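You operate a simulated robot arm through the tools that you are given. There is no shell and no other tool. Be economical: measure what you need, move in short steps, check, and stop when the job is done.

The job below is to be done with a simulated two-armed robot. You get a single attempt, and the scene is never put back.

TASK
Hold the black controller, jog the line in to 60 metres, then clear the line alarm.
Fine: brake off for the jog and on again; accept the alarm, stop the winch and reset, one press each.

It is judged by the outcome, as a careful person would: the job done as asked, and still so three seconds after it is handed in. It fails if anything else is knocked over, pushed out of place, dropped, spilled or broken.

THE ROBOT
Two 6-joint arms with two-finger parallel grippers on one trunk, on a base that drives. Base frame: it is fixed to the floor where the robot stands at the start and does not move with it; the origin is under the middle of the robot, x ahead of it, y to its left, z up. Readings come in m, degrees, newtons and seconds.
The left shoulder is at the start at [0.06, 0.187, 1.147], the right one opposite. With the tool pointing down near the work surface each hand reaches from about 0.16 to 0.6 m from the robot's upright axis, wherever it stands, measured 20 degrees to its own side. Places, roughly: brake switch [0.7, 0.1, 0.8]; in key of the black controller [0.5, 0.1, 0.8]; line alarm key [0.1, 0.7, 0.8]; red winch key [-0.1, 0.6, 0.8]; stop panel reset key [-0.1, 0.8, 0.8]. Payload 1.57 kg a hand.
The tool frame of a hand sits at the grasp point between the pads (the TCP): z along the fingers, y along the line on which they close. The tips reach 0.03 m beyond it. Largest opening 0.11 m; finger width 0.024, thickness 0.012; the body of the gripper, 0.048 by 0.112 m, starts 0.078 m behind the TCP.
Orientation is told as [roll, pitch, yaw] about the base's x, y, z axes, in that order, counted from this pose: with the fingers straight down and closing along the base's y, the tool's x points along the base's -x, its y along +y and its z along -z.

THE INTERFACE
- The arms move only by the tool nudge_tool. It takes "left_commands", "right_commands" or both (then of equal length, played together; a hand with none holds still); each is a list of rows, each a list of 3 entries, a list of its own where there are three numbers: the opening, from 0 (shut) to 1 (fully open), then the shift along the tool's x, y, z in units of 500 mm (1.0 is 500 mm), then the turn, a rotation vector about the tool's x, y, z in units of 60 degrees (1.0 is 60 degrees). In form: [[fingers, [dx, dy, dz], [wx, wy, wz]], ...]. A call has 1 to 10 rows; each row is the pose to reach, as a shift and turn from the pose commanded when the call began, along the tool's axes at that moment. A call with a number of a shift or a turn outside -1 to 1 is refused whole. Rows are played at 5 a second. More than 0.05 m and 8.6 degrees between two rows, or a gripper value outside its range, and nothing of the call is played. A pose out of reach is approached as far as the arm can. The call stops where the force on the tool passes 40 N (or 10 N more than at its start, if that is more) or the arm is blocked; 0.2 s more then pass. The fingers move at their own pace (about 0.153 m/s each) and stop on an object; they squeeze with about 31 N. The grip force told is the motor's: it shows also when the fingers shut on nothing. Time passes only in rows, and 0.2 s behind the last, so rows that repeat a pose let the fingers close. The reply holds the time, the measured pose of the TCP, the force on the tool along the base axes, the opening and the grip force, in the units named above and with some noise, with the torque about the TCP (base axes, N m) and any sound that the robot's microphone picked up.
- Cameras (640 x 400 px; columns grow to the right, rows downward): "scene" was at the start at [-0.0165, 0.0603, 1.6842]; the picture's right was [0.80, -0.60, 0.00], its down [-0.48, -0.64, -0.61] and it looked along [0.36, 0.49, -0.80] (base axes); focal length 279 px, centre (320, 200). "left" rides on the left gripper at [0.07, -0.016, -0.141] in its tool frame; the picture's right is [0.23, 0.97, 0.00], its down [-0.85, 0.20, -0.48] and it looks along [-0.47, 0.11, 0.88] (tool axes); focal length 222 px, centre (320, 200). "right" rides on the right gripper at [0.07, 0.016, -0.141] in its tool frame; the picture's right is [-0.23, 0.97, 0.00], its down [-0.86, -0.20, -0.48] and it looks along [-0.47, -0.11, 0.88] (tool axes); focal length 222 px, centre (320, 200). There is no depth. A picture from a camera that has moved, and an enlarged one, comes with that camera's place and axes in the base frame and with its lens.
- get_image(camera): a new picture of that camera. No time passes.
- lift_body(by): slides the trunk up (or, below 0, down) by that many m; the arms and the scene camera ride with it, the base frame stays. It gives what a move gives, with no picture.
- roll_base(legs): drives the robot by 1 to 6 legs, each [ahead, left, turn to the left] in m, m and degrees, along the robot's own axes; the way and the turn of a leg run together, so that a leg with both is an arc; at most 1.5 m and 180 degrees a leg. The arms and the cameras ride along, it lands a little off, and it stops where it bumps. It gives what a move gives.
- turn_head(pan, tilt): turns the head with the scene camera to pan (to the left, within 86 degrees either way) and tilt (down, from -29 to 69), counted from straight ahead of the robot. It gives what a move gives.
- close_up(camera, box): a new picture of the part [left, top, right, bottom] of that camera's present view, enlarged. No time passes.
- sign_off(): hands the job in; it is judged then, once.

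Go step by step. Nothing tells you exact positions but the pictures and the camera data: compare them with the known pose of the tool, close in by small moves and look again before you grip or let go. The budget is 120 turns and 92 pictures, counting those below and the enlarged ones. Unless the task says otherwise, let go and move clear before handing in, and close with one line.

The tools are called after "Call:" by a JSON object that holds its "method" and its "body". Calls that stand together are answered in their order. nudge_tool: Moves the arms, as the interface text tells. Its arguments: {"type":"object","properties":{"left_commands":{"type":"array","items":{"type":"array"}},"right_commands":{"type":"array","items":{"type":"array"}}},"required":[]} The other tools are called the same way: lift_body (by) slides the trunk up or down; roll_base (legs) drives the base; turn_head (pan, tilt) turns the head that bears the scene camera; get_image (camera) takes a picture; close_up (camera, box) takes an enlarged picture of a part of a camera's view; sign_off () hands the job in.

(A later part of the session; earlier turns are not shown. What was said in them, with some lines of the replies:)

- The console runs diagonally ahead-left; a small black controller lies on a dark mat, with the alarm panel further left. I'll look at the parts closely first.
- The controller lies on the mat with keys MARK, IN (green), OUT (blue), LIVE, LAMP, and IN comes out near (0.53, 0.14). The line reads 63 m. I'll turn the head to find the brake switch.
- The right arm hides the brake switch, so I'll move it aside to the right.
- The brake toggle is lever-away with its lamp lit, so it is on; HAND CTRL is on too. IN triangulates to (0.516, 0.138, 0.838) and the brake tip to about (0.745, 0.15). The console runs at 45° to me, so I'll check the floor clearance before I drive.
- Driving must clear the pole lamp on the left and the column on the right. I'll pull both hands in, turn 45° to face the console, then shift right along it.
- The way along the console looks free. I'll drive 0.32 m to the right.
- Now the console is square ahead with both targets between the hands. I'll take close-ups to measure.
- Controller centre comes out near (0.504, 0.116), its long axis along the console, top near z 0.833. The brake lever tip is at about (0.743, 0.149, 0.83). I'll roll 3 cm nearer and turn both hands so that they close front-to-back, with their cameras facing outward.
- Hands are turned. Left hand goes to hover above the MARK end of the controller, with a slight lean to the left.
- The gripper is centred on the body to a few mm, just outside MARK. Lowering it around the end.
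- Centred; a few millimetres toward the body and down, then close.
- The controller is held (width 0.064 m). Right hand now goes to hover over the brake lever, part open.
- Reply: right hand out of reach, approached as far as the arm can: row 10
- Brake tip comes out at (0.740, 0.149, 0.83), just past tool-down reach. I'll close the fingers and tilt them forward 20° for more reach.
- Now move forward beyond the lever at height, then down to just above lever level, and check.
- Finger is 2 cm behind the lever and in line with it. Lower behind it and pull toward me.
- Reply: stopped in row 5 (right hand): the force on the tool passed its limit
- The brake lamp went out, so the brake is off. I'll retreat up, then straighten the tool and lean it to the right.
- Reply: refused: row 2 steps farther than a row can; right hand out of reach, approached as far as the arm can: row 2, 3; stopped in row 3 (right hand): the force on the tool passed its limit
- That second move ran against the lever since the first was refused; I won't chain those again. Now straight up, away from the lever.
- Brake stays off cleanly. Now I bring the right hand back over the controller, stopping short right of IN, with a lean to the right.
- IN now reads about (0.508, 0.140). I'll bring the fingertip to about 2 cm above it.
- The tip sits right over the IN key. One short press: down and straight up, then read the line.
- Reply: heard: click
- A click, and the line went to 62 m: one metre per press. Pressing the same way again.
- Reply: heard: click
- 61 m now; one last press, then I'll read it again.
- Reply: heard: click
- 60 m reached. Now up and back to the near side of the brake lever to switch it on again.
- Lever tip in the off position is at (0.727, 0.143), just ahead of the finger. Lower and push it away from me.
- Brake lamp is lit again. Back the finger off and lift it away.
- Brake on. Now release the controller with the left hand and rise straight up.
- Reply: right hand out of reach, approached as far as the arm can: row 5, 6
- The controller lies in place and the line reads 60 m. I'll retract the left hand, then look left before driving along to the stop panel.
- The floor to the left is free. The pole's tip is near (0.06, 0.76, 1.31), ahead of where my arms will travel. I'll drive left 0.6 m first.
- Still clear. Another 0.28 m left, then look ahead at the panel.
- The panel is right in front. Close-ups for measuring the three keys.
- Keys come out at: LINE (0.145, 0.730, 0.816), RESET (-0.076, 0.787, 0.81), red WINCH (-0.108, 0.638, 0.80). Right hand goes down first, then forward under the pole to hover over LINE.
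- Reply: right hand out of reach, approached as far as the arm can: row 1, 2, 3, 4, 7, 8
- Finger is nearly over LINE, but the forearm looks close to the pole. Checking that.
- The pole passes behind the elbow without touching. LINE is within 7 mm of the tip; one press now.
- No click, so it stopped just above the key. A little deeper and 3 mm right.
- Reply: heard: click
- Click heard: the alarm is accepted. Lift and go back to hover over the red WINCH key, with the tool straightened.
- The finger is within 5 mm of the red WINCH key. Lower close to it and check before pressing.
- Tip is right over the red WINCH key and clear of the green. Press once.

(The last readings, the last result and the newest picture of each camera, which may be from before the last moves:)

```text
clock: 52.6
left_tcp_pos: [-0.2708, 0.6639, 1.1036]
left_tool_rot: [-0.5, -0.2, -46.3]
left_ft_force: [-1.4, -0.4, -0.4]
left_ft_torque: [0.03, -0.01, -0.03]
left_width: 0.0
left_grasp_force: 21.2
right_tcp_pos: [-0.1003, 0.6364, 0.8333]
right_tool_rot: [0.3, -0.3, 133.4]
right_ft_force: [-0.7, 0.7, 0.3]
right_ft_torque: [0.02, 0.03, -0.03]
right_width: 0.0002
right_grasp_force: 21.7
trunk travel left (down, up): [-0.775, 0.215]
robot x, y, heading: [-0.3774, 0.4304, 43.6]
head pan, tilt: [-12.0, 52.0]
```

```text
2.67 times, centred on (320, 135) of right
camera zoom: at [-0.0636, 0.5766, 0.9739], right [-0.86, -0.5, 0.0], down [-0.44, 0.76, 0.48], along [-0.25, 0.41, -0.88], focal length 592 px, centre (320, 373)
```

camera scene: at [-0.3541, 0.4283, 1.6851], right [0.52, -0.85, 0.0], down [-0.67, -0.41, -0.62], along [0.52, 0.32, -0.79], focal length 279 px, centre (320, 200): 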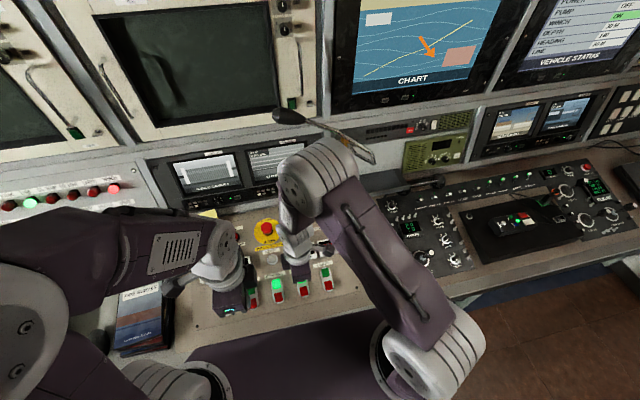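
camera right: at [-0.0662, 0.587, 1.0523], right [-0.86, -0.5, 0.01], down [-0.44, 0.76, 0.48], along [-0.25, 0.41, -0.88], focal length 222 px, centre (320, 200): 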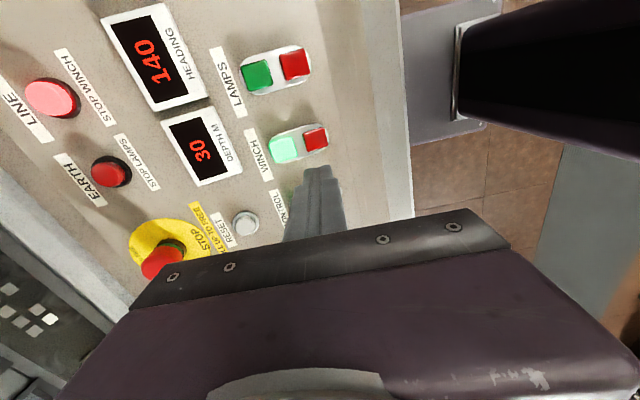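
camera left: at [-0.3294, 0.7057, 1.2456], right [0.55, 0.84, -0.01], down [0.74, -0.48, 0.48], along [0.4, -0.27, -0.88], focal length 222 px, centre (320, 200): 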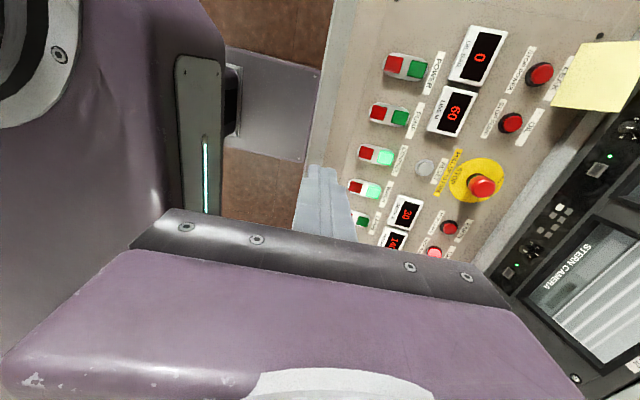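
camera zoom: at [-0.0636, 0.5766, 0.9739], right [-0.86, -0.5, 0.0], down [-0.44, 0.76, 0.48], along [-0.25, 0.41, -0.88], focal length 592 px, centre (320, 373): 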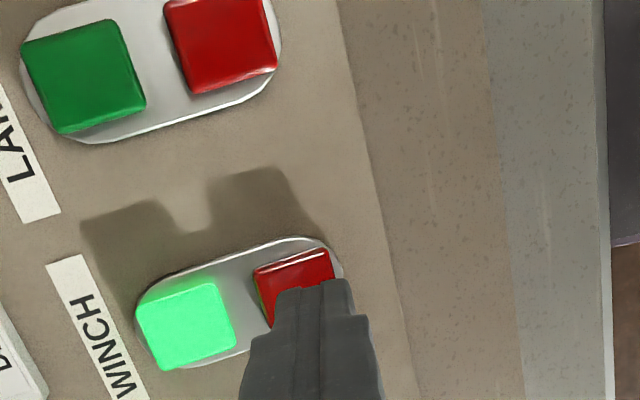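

No contact yet; deeper by 1 cm.

Call:
{"method": "nudge_tool", "body": {"right_commands": [[0, [0, -0.006, 0.03], [0, 0, 0]], [0, [0, -0.006, 0.046], [0, 0, 0]], [0, [0, -0.006, 0], [0, 0, 0]]]}}

```text
clock: 53.4
left_tcp_pos: [-0.2717, 0.6637, 1.1034]
left_tool_rot: [-0.5, -0.2, -46.4]
left_ft_force: [-0.1, 0.3, 0.5]
left_ft_torque: [0.01, 0.02, 0.01]
left_width: 0.0001
left_grasp_force: 21.9
right_tcp_pos: [-0.0983, 0.6393, 0.8329]
right_tool_rot: [0.2, -0.3, 133.4]
right_ft_force: [-0.2, -0.6, -0.4]
right_ft_torque: [0.01, -0.02, -0.01]
right_width: 0.0
right_grasp_force: 21.4
trunk travel left (down, up): [-0.775, 0.215]
robot x, y, heading: [-0.3702, 0.4303, 43.5]
head pan, tilt: [-12.0, 52.0]
```

Call:
{"method": "nudge_tool", "body": {"right_commands": [[0, [0, 0, 0.042], [0, 0, 0]], [0, [0, 0, 0.06], [0, 0, 0]], [0, [0, 0, 0.01], [0, 0, 0]]]}}

Call:
{"method": "close_up", "body": {"camera": "right", "box": [200, 60, 440, 210]}}

```text
clock: 54.2
left_tcp_pos: [-0.2717, 0.6643, 1.1034]
left_tool_rot: [-0.5, -0.2, -46.4]
left_ft_force: [0.5, -0.4, -0.5]
left_ft_torque: [-0.02, -0.05, 0.0]
left_width: 0.0001
left_grasp_force: 21.2
right_tcp_pos: [-0.0978, 0.6398, 0.8269]
right_tool_rot: [0.3, -0.3, 133.4]
right_ft_force: [1.3, 0.5, 0.4]
right_ft_torque: [0.03, -0.05, -0.03]
right_width: 0.0001
right_grasp_force: 21.5
trunk travel left (down, up): [-0.775, 0.215]
robot x, y, heading: [-0.3722, 0.4297, 43.8]
head pan, tilt: [-12.0, 52.0]
```

```text
2.67 times, centred on (320, 135) of right
camera zoom: at [-0.0619, 0.5786, 0.9685], right [-0.86, -0.5, 0.01], down [-0.44, 0.76, 0.48], along [-0.25, 0.41, -0.88], focal length 592 px, centre (320, 373)
```

zoom: 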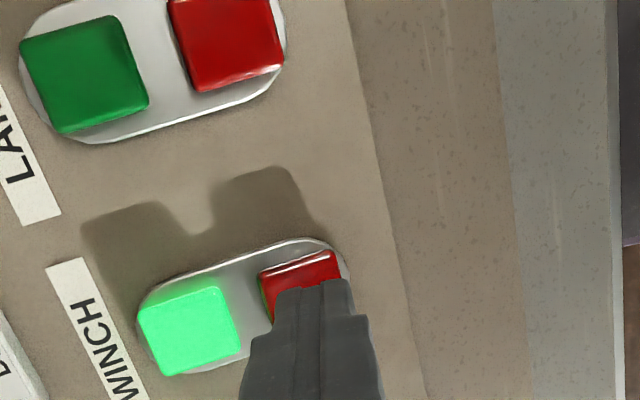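

The key is lower than I thought (the panel slopes toward me); all three views agree on about (-0.096, 0.646, 0.76). Shift 4 mm forward and go deeper.

Call:
{"method": "nudge_tool", "body": {"right_commands": [[0, [-0.004, -0.009, 0.045], [0, 0, 0]], [0, [-0.004, -0.009, 0.064], [0, 0, 0]], [0, [-0.004, -0.009, 0.03], [0, 0, 0]]]}}

Call:
{"method": "close_up", "body": {"camera": "right", "box": [200, 60, 440, 210]}}

```text
clock: 55.0
left_tcp_pos: [-0.2706, 0.6651, 1.1032]
left_tool_rot: [-0.5, -0.3, -46.3]
left_ft_force: [-0.2, -0.2, 0.5]
left_ft_torque: [0.01, 0.01, -0.02]
left_width: 0.0
left_grasp_force: 21.9
right_tcp_pos: [-0.0956, 0.6452, 0.8128]
right_tool_rot: [0.1, -0.3, 133.4]
right_ft_force: [0.3, -0.8, 1.1]
right_ft_torque: [0.06, 0.01, -0.02]
right_width: 0.0
right_grasp_force: 21.5
trunk travel left (down, up): [-0.775, 0.215]
robot x, y, heading: [-0.3718, 0.4229, 43.6]
head pan, tilt: [-12.0, 52.0]
heard: click
```

```text
2.67 times, centred on (320, 135) of right
camera zoom: at [-0.0596, 0.5829, 0.954], right [-0.86, -0.5, 0.01], down [-0.44, 0.76, 0.48], along [-0.25, 0.41, -0.88], focal length 592 px, centre (320, 373)
```

zoom: 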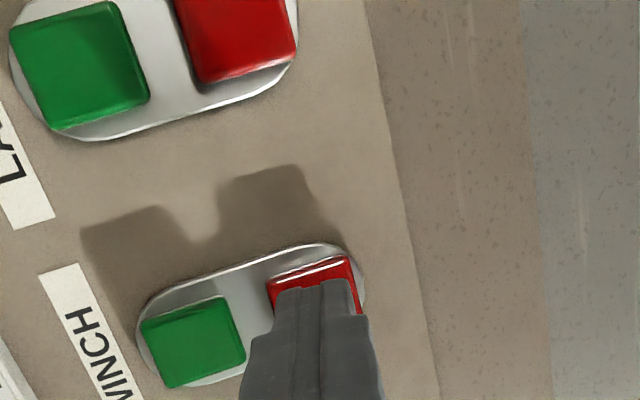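

Click, and the WINCH lamp went out: the winch is stopped. For RESET I'll use the left hand to keep the right elbow away from the pole; first the right hand retreats up and right.

Call:
{"method": "nudge_tool", "body": {"right_commands": [[0, [0, 0, -0.09], [0, 0, 0]], [0, [0, 0, -0.18], [0, 0, 0]], [0, [0, 0.02, -0.27], [0, 0, 0]], [0, [0.07, 0.06, -0.3], [0, 0, 0]], [0, [0.15, 0.08, -0.34], [0, 0, 0]], [0, [0.23, 0.1, -0.38], [0, 0, 0]], [0, [0.31, 0.1, -0.4], [0, 0, 0]], [0, [0.39, 0.1, -0.42], [0, 0, 0]]]}}

Call:
{"method": "get_image", "body": {"camera": "scene"}}

Call:
{"method": "get_image", "body": {"camera": "left"}}

```text
clock: 56.8
left_tcp_pos: [-0.2719, 0.6638, 1.1031]
left_tool_rot: [-0.5, 0.0, -46.5]
left_ft_force: [-0.7, 0.4, 0.3]
left_ft_torque: [-0.03, -0.01, 0.0]
left_width: 0.0002
left_grasp_force: 21.2
right_tcp_pos: [-0.0018, 0.4676, 1.023]
right_tool_rot: [0.3, -0.4, 133.4]
right_ft_force: [0.1, -1.1, 0.1]
right_ft_torque: [0.0, -0.02, 0.0]
right_width: 0.0
right_grasp_force: 21.3
trunk travel left (down, up): [-0.775, 0.215]
robot x, y, heading: [-0.3739, 0.4294, 43.5]
head pan, tilt: [-12.0, 52.0]
```

```text
23 pictures are left
camera scene: at [-0.352, 0.4263, 1.6851], right [0.52, -0.85, 0.0], down [-0.67, -0.41, -0.62], along [0.52, 0.32, -0.79], focal length 279 px, centre (320, 200)
```

scene: 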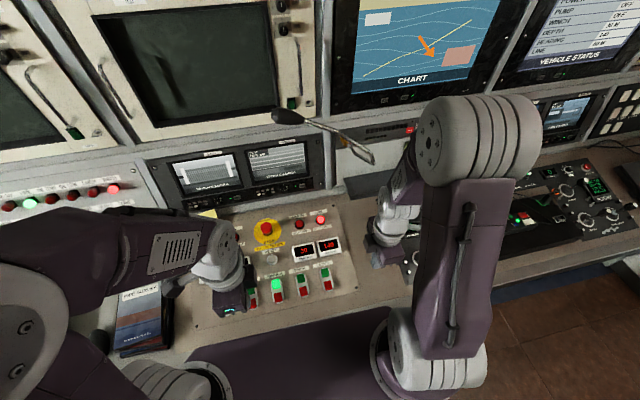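

```text
22 pictures are left
camera left: at [-0.3282, 0.7046, 1.2458], right [0.55, 0.84, -0.01], down [0.74, -0.48, 0.48], along [0.4, -0.27, -0.88], focal length 222 px, centre (320, 200)
```

left: 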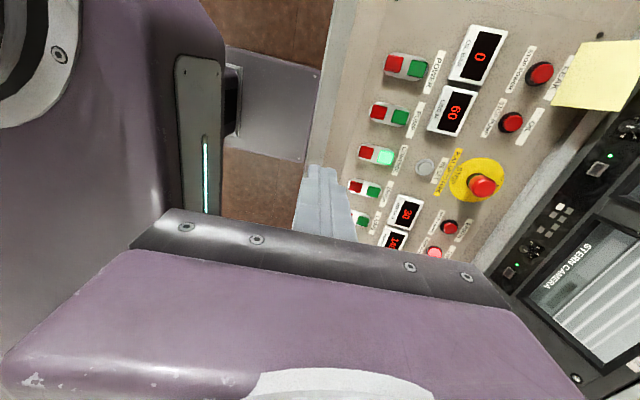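

The left hand now goes to hover over RESET at about (-0.070, 0.795, 0.79).

Call:
{"method": "nudge_tool", "body": {"left_commands": [[0, [-0.012, 0.055, 0.07], [0, 0, 0]], [0, [-0.024, 0.115, 0.14], [0, 0, 0]], [0, [-0.036, 0.18, 0.2], [0, 0, 0]], [0, [-0.05, 0.25, 0.26], [0, 0, 0]], [0, [-0.063, 0.32, 0.31], [0, 0, 0]], [0, [-0.076, 0.395, 0.36], [0, 0, 0]], [0, [-0.088, 0.473, 0.406], [0, 0, 0]]]}}

Call:
{"method": "get_image", "body": {"camera": "left"}}

Call:
{"method": "close_up", "body": {"camera": "scene", "box": [200, 90, 392, 310]}}

```text
clock: 58.4
left_tcp_pos: [-0.0705, 0.7936, 0.8989]
left_tool_rot: [-0.6, -0.2, -46.5]
left_ft_force: [-0.2, 0.4, -0.1]
left_ft_torque: [-0.06, 0.03, 0.01]
left_width: 0.0001
left_grasp_force: 21.5
right_tcp_pos: [-0.002, 0.4707, 1.0229]
right_tool_rot: [0.3, -0.3, 133.4]
right_ft_force: [0.1, -0.3, 0.1]
right_ft_torque: [-0.02, 0.02, -0.01]
right_width: 0.0002
right_grasp_force: 21.3
trunk travel left (down, up): [-0.775, 0.215]
robot x, y, heading: [-0.3698, 0.4305, 43.5]
head pan, tilt: [-12.0, 52.0]
```

```text
21 pictures are left
camera left: at [-0.1275, 0.8352, 1.0412], right [0.55, 0.84, -0.01], down [0.74, -0.48, 0.48], along [0.39, -0.27, -0.88], focal length 222 px, centre (320, 200)
```

left: 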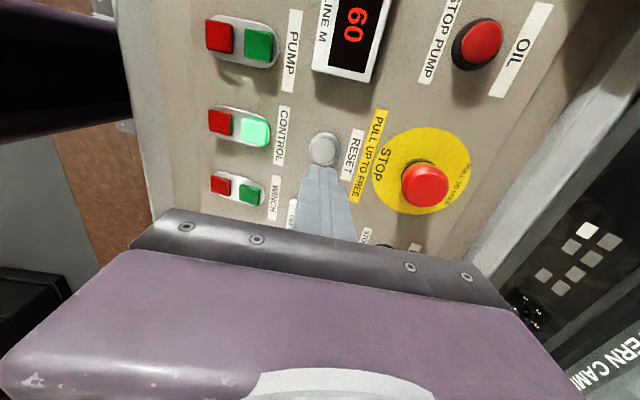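

```text
1.82 times, centred on (296, 200) of scene
camera zoom: at [-0.3516, 0.4293, 1.6851], right [0.52, -0.85, 0.0], down [-0.67, -0.41, -0.61], along [0.52, 0.32, -0.79], focal length 507 px, centre (364, 200)
```

zoom: 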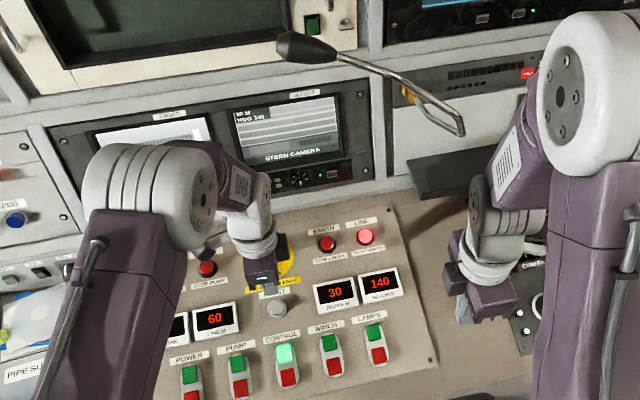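

Tip is within 4 mm of RESET. Lower and press gently.

Call:
{"method": "nudge_tool", "body": {"left_commands": [[0, [0.005, 0.006, 0.09], [0, 0, 0]], [0, [0.005, 0.006, 0.13], [0, 0, 0]], [0, [0.005, 0.006, 0.156], [0, 0, 0]], [0, [0.005, 0.006, 0.12], [0, 0, 0]]]}}

Call:
{"method": "close_up", "body": {"camera": "left", "box": [200, 60, 440, 210]}}

```text
clock: 59.4
left_tcp_pos: [-0.0684, 0.7971, 0.837]
left_tool_rot: [-0.7, -0.2, -46.4]
left_ft_force: [0.8, -0.4, 0.0]
left_ft_torque: [-0.02, 0.0, 0.03]
left_width: 0.0002
left_grasp_force: 21.3
right_tcp_pos: [-0.0017, 0.4703, 1.022]
right_tool_rot: [0.3, -0.3, 133.3]
right_ft_force: [-0.3, 0.4, -0.5]
right_ft_torque: [-0.01, 0.04, 0.01]
right_width: 0.0
right_grasp_force: 20.6
trunk travel left (down, up): [-0.775, 0.215]
robot x, y, heading: [-0.3734, 0.4329, 43.8]
head pan, tilt: [-12.0, 52.0]
heard: click
```

```text
2.67 times, centred on (320, 135) of left
camera zoom: at [-0.1273, 0.839, 0.9794], right [0.55, 0.84, -0.01], down [0.74, -0.48, 0.48], along [0.39, -0.27, -0.88], focal length 592 px, centre (320, 373)
```

zoom: 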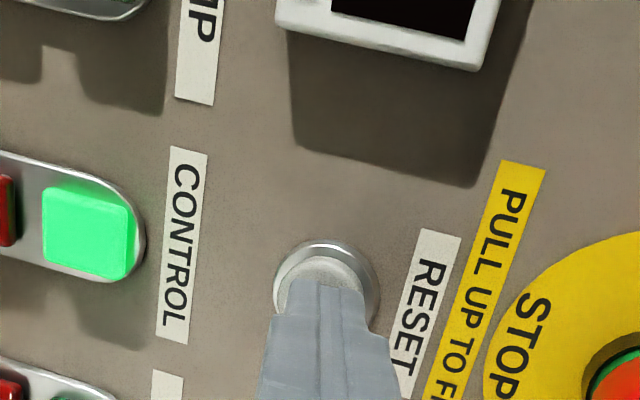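

Click heard on RESET. Lift the left hand off and back, then check that the alarm lamp is out.

Call:
{"method": "nudge_tool", "body": {"left_commands": [[0, [0, 0, -0.08], [0, 0, 0]], [0, [0, 0, -0.16], [0, 0, 0]], [0, [0.01, -0.06, -0.22], [0, 0, 0]], [0, [0.02, -0.12, -0.28], [0, 0, 0]], [0, [0.04, -0.19, -0.34], [0, 0, 0]], [0, [0.06, -0.26, -0.4], [0, 0, 0]], [0, [0.08, -0.33, -0.45], [0, 0, 0]], [0, [0.1, -0.4, -0.5], [0, 0, 0]]]}}

Call:
{"method": "get_image", "body": {"camera": "scene"}}

Call:
{"method": "close_up", "body": {"camera": "scene", "box": [220, 200, 364, 310]}}

Call:
{"method": "close_up", "body": {"camera": "scene", "box": [420, 150, 640, 290]}}

```text
clock: 61.2
left_tcp_pos: [-0.2501, 0.6932, 1.0907]
left_tool_rot: [-0.4, -0.2, -46.4]
left_ft_force: [0.9, -0.8, 0.6]
left_ft_torque: [0.03, -0.01, 0.01]
left_width: 0.0
left_grasp_force: 20.8
right_tcp_pos: [-0.0042, 0.4686, 1.0227]
right_tool_rot: [0.1, -0.3, 133.4]
right_ft_force: [-0.2, -0.4, -0.7]
right_ft_torque: [0.02, 0.01, 0.01]
right_width: 0.0001
right_grasp_force: 21.6
trunk travel left (down, up): [-0.775, 0.215]
robot x, y, heading: [-0.3758, 0.4297, 43.9]
head pan, tilt: [-12.0, 52.0]
```

```text
18 pictures are left
camera scene: at [-0.3561, 0.4261, 1.6851], right [0.52, -0.85, 0.0], down [-0.67, -0.41, -0.62], along [0.53, 0.32, -0.79], focal length 279 px, centre (320, 200)
```

scene: 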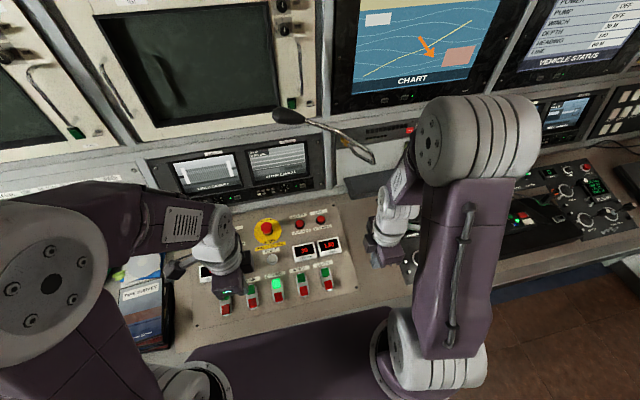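

```text
3.64 times, centred on (292, 255) of scene
camera zoom: at [-0.3561, 0.4261, 1.6851], right [0.52, -0.85, 0.0], down [-0.67, -0.41, -0.62], along [0.53, 0.32, -0.79], focal length 1014 px, centre (422, 0)
```

zoom: 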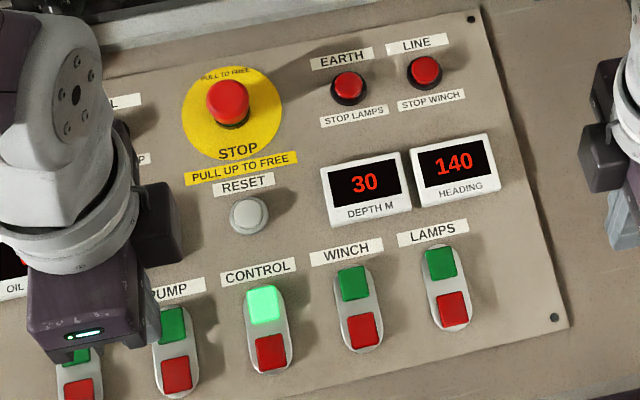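

```text
2.86 times, centred on (530, 220) of scene
camera zoom: at [-0.3561, 0.4261, 1.6851], right [0.52, -0.85, 0.0], down [-0.67, -0.41, -0.62], along [0.53, 0.32, -0.79], focal length 797 px, centre (-280, 143)
```

zoom: 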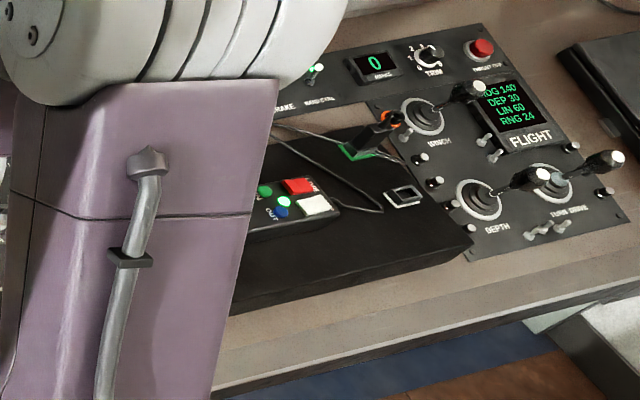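

LINE lamp is out, the winch is off and the line is at 60 m. One more look after a moment, in case the lamp was only blinking.

Call:
{"method": "nudge_tool", "body": {"left_commands": [[0, [0, -0.02, 0], [0, 0, 0]], [0, [0, -0.02, 0], [0, 0, 0]]]}}

Call:
{"method": "close_up", "body": {"camera": "scene", "box": [220, 200, 364, 310]}}

Call:
{"method": "turn_head", "body": {"pan": -30, "tilt": 40}}

Call:
{"method": "get_image", "body": {"camera": "scene"}}

```text
clock: 61.8
left_tcp_pos: [-0.2563, 0.6885, 1.0894]
left_tool_rot: [-0.5, -0.2, -46.3]
left_ft_force: [-0.1, 0.4, 0.0]
left_ft_torque: [0.02, 0.02, 0.01]
left_width: 0.0
left_grasp_force: 21.7
right_tcp_pos: [-0.0032, 0.4692, 1.0228]
right_tool_rot: [0.2, -0.4, 133.5]
right_ft_force: [0.5, 0.4, -0.9]
right_ft_torque: [0.01, -0.01, -0.04]
right_width: 0.0001
right_grasp_force: 21.4
trunk travel left (down, up): [-0.775, 0.215]
robot x, y, heading: [-0.368, 0.4296, 43.7]
head pan, tilt: [-12.0, 52.0]
```

```text
3.64 times, centred on (292, 255) of scene
camera zoom: at [-0.3543, 0.4272, 1.6851], right [0.52, -0.85, 0.0], down [-0.67, -0.41, -0.62], along [0.53, 0.32, -0.79], focal length 1014 px, centre (422, 0)
```

zoom: 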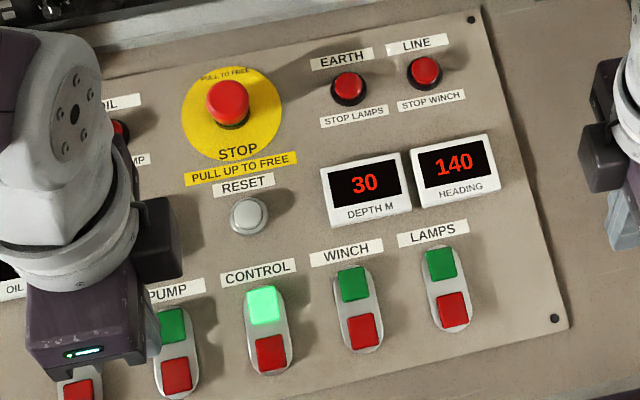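

```text
clock: 62.6
left_tcp_pos: [-0.2554, 0.6889, 1.0892]
left_tool_rot: [-0.5, -0.2, -46.5]
left_ft_force: [-0.2, 0.0, 0.1]
left_ft_torque: [0.05, 0.01, 0.03]
left_width: 0.0002
left_grasp_force: 21.4
right_tcp_pos: [-0.0026, 0.4707, 1.0223]
right_tool_rot: [0.3, -0.3, 133.4]
right_ft_force: [-0.5, -0.5, -0.3]
right_ft_torque: [0.01, 0.02, 0.01]
right_width: 0.0
right_grasp_force: 21.7
trunk travel left (down, up): [-0.775, 0.215]
robot x, y, heading: [-0.3733, 0.4277, 44.0]
head pan, tilt: [-30.0, 40.0]
```

```text
14 pictures are left
camera scene: at [-0.3345, 0.4086, 1.7019], right [0.24, -0.97, 0.0], down [-0.63, -0.15, -0.77], along [0.74, 0.18, -0.64], focal length 279 px, centre (320, 200)
```

scene: 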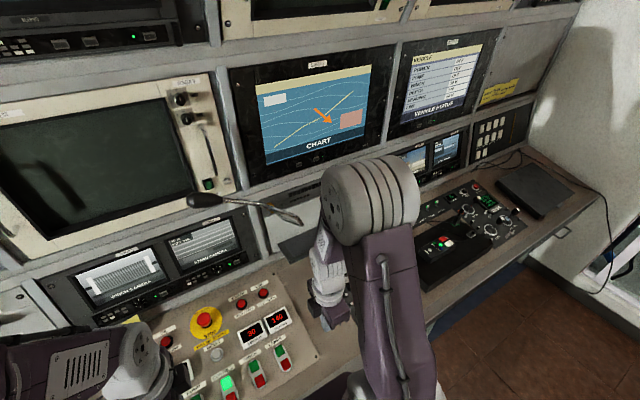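

The LINE lamp stays out, the winch is off, the brake was left on, and both hands are clear. Handing in.

Call:
{"method": "sign_off", "body": {}}

```text
The job is handed in.
```

The line is jogged in to 60 m with the controller held and the brake off. The brake is back on, and the line alarm is cleared with one press each of accept, winch stop and reset.
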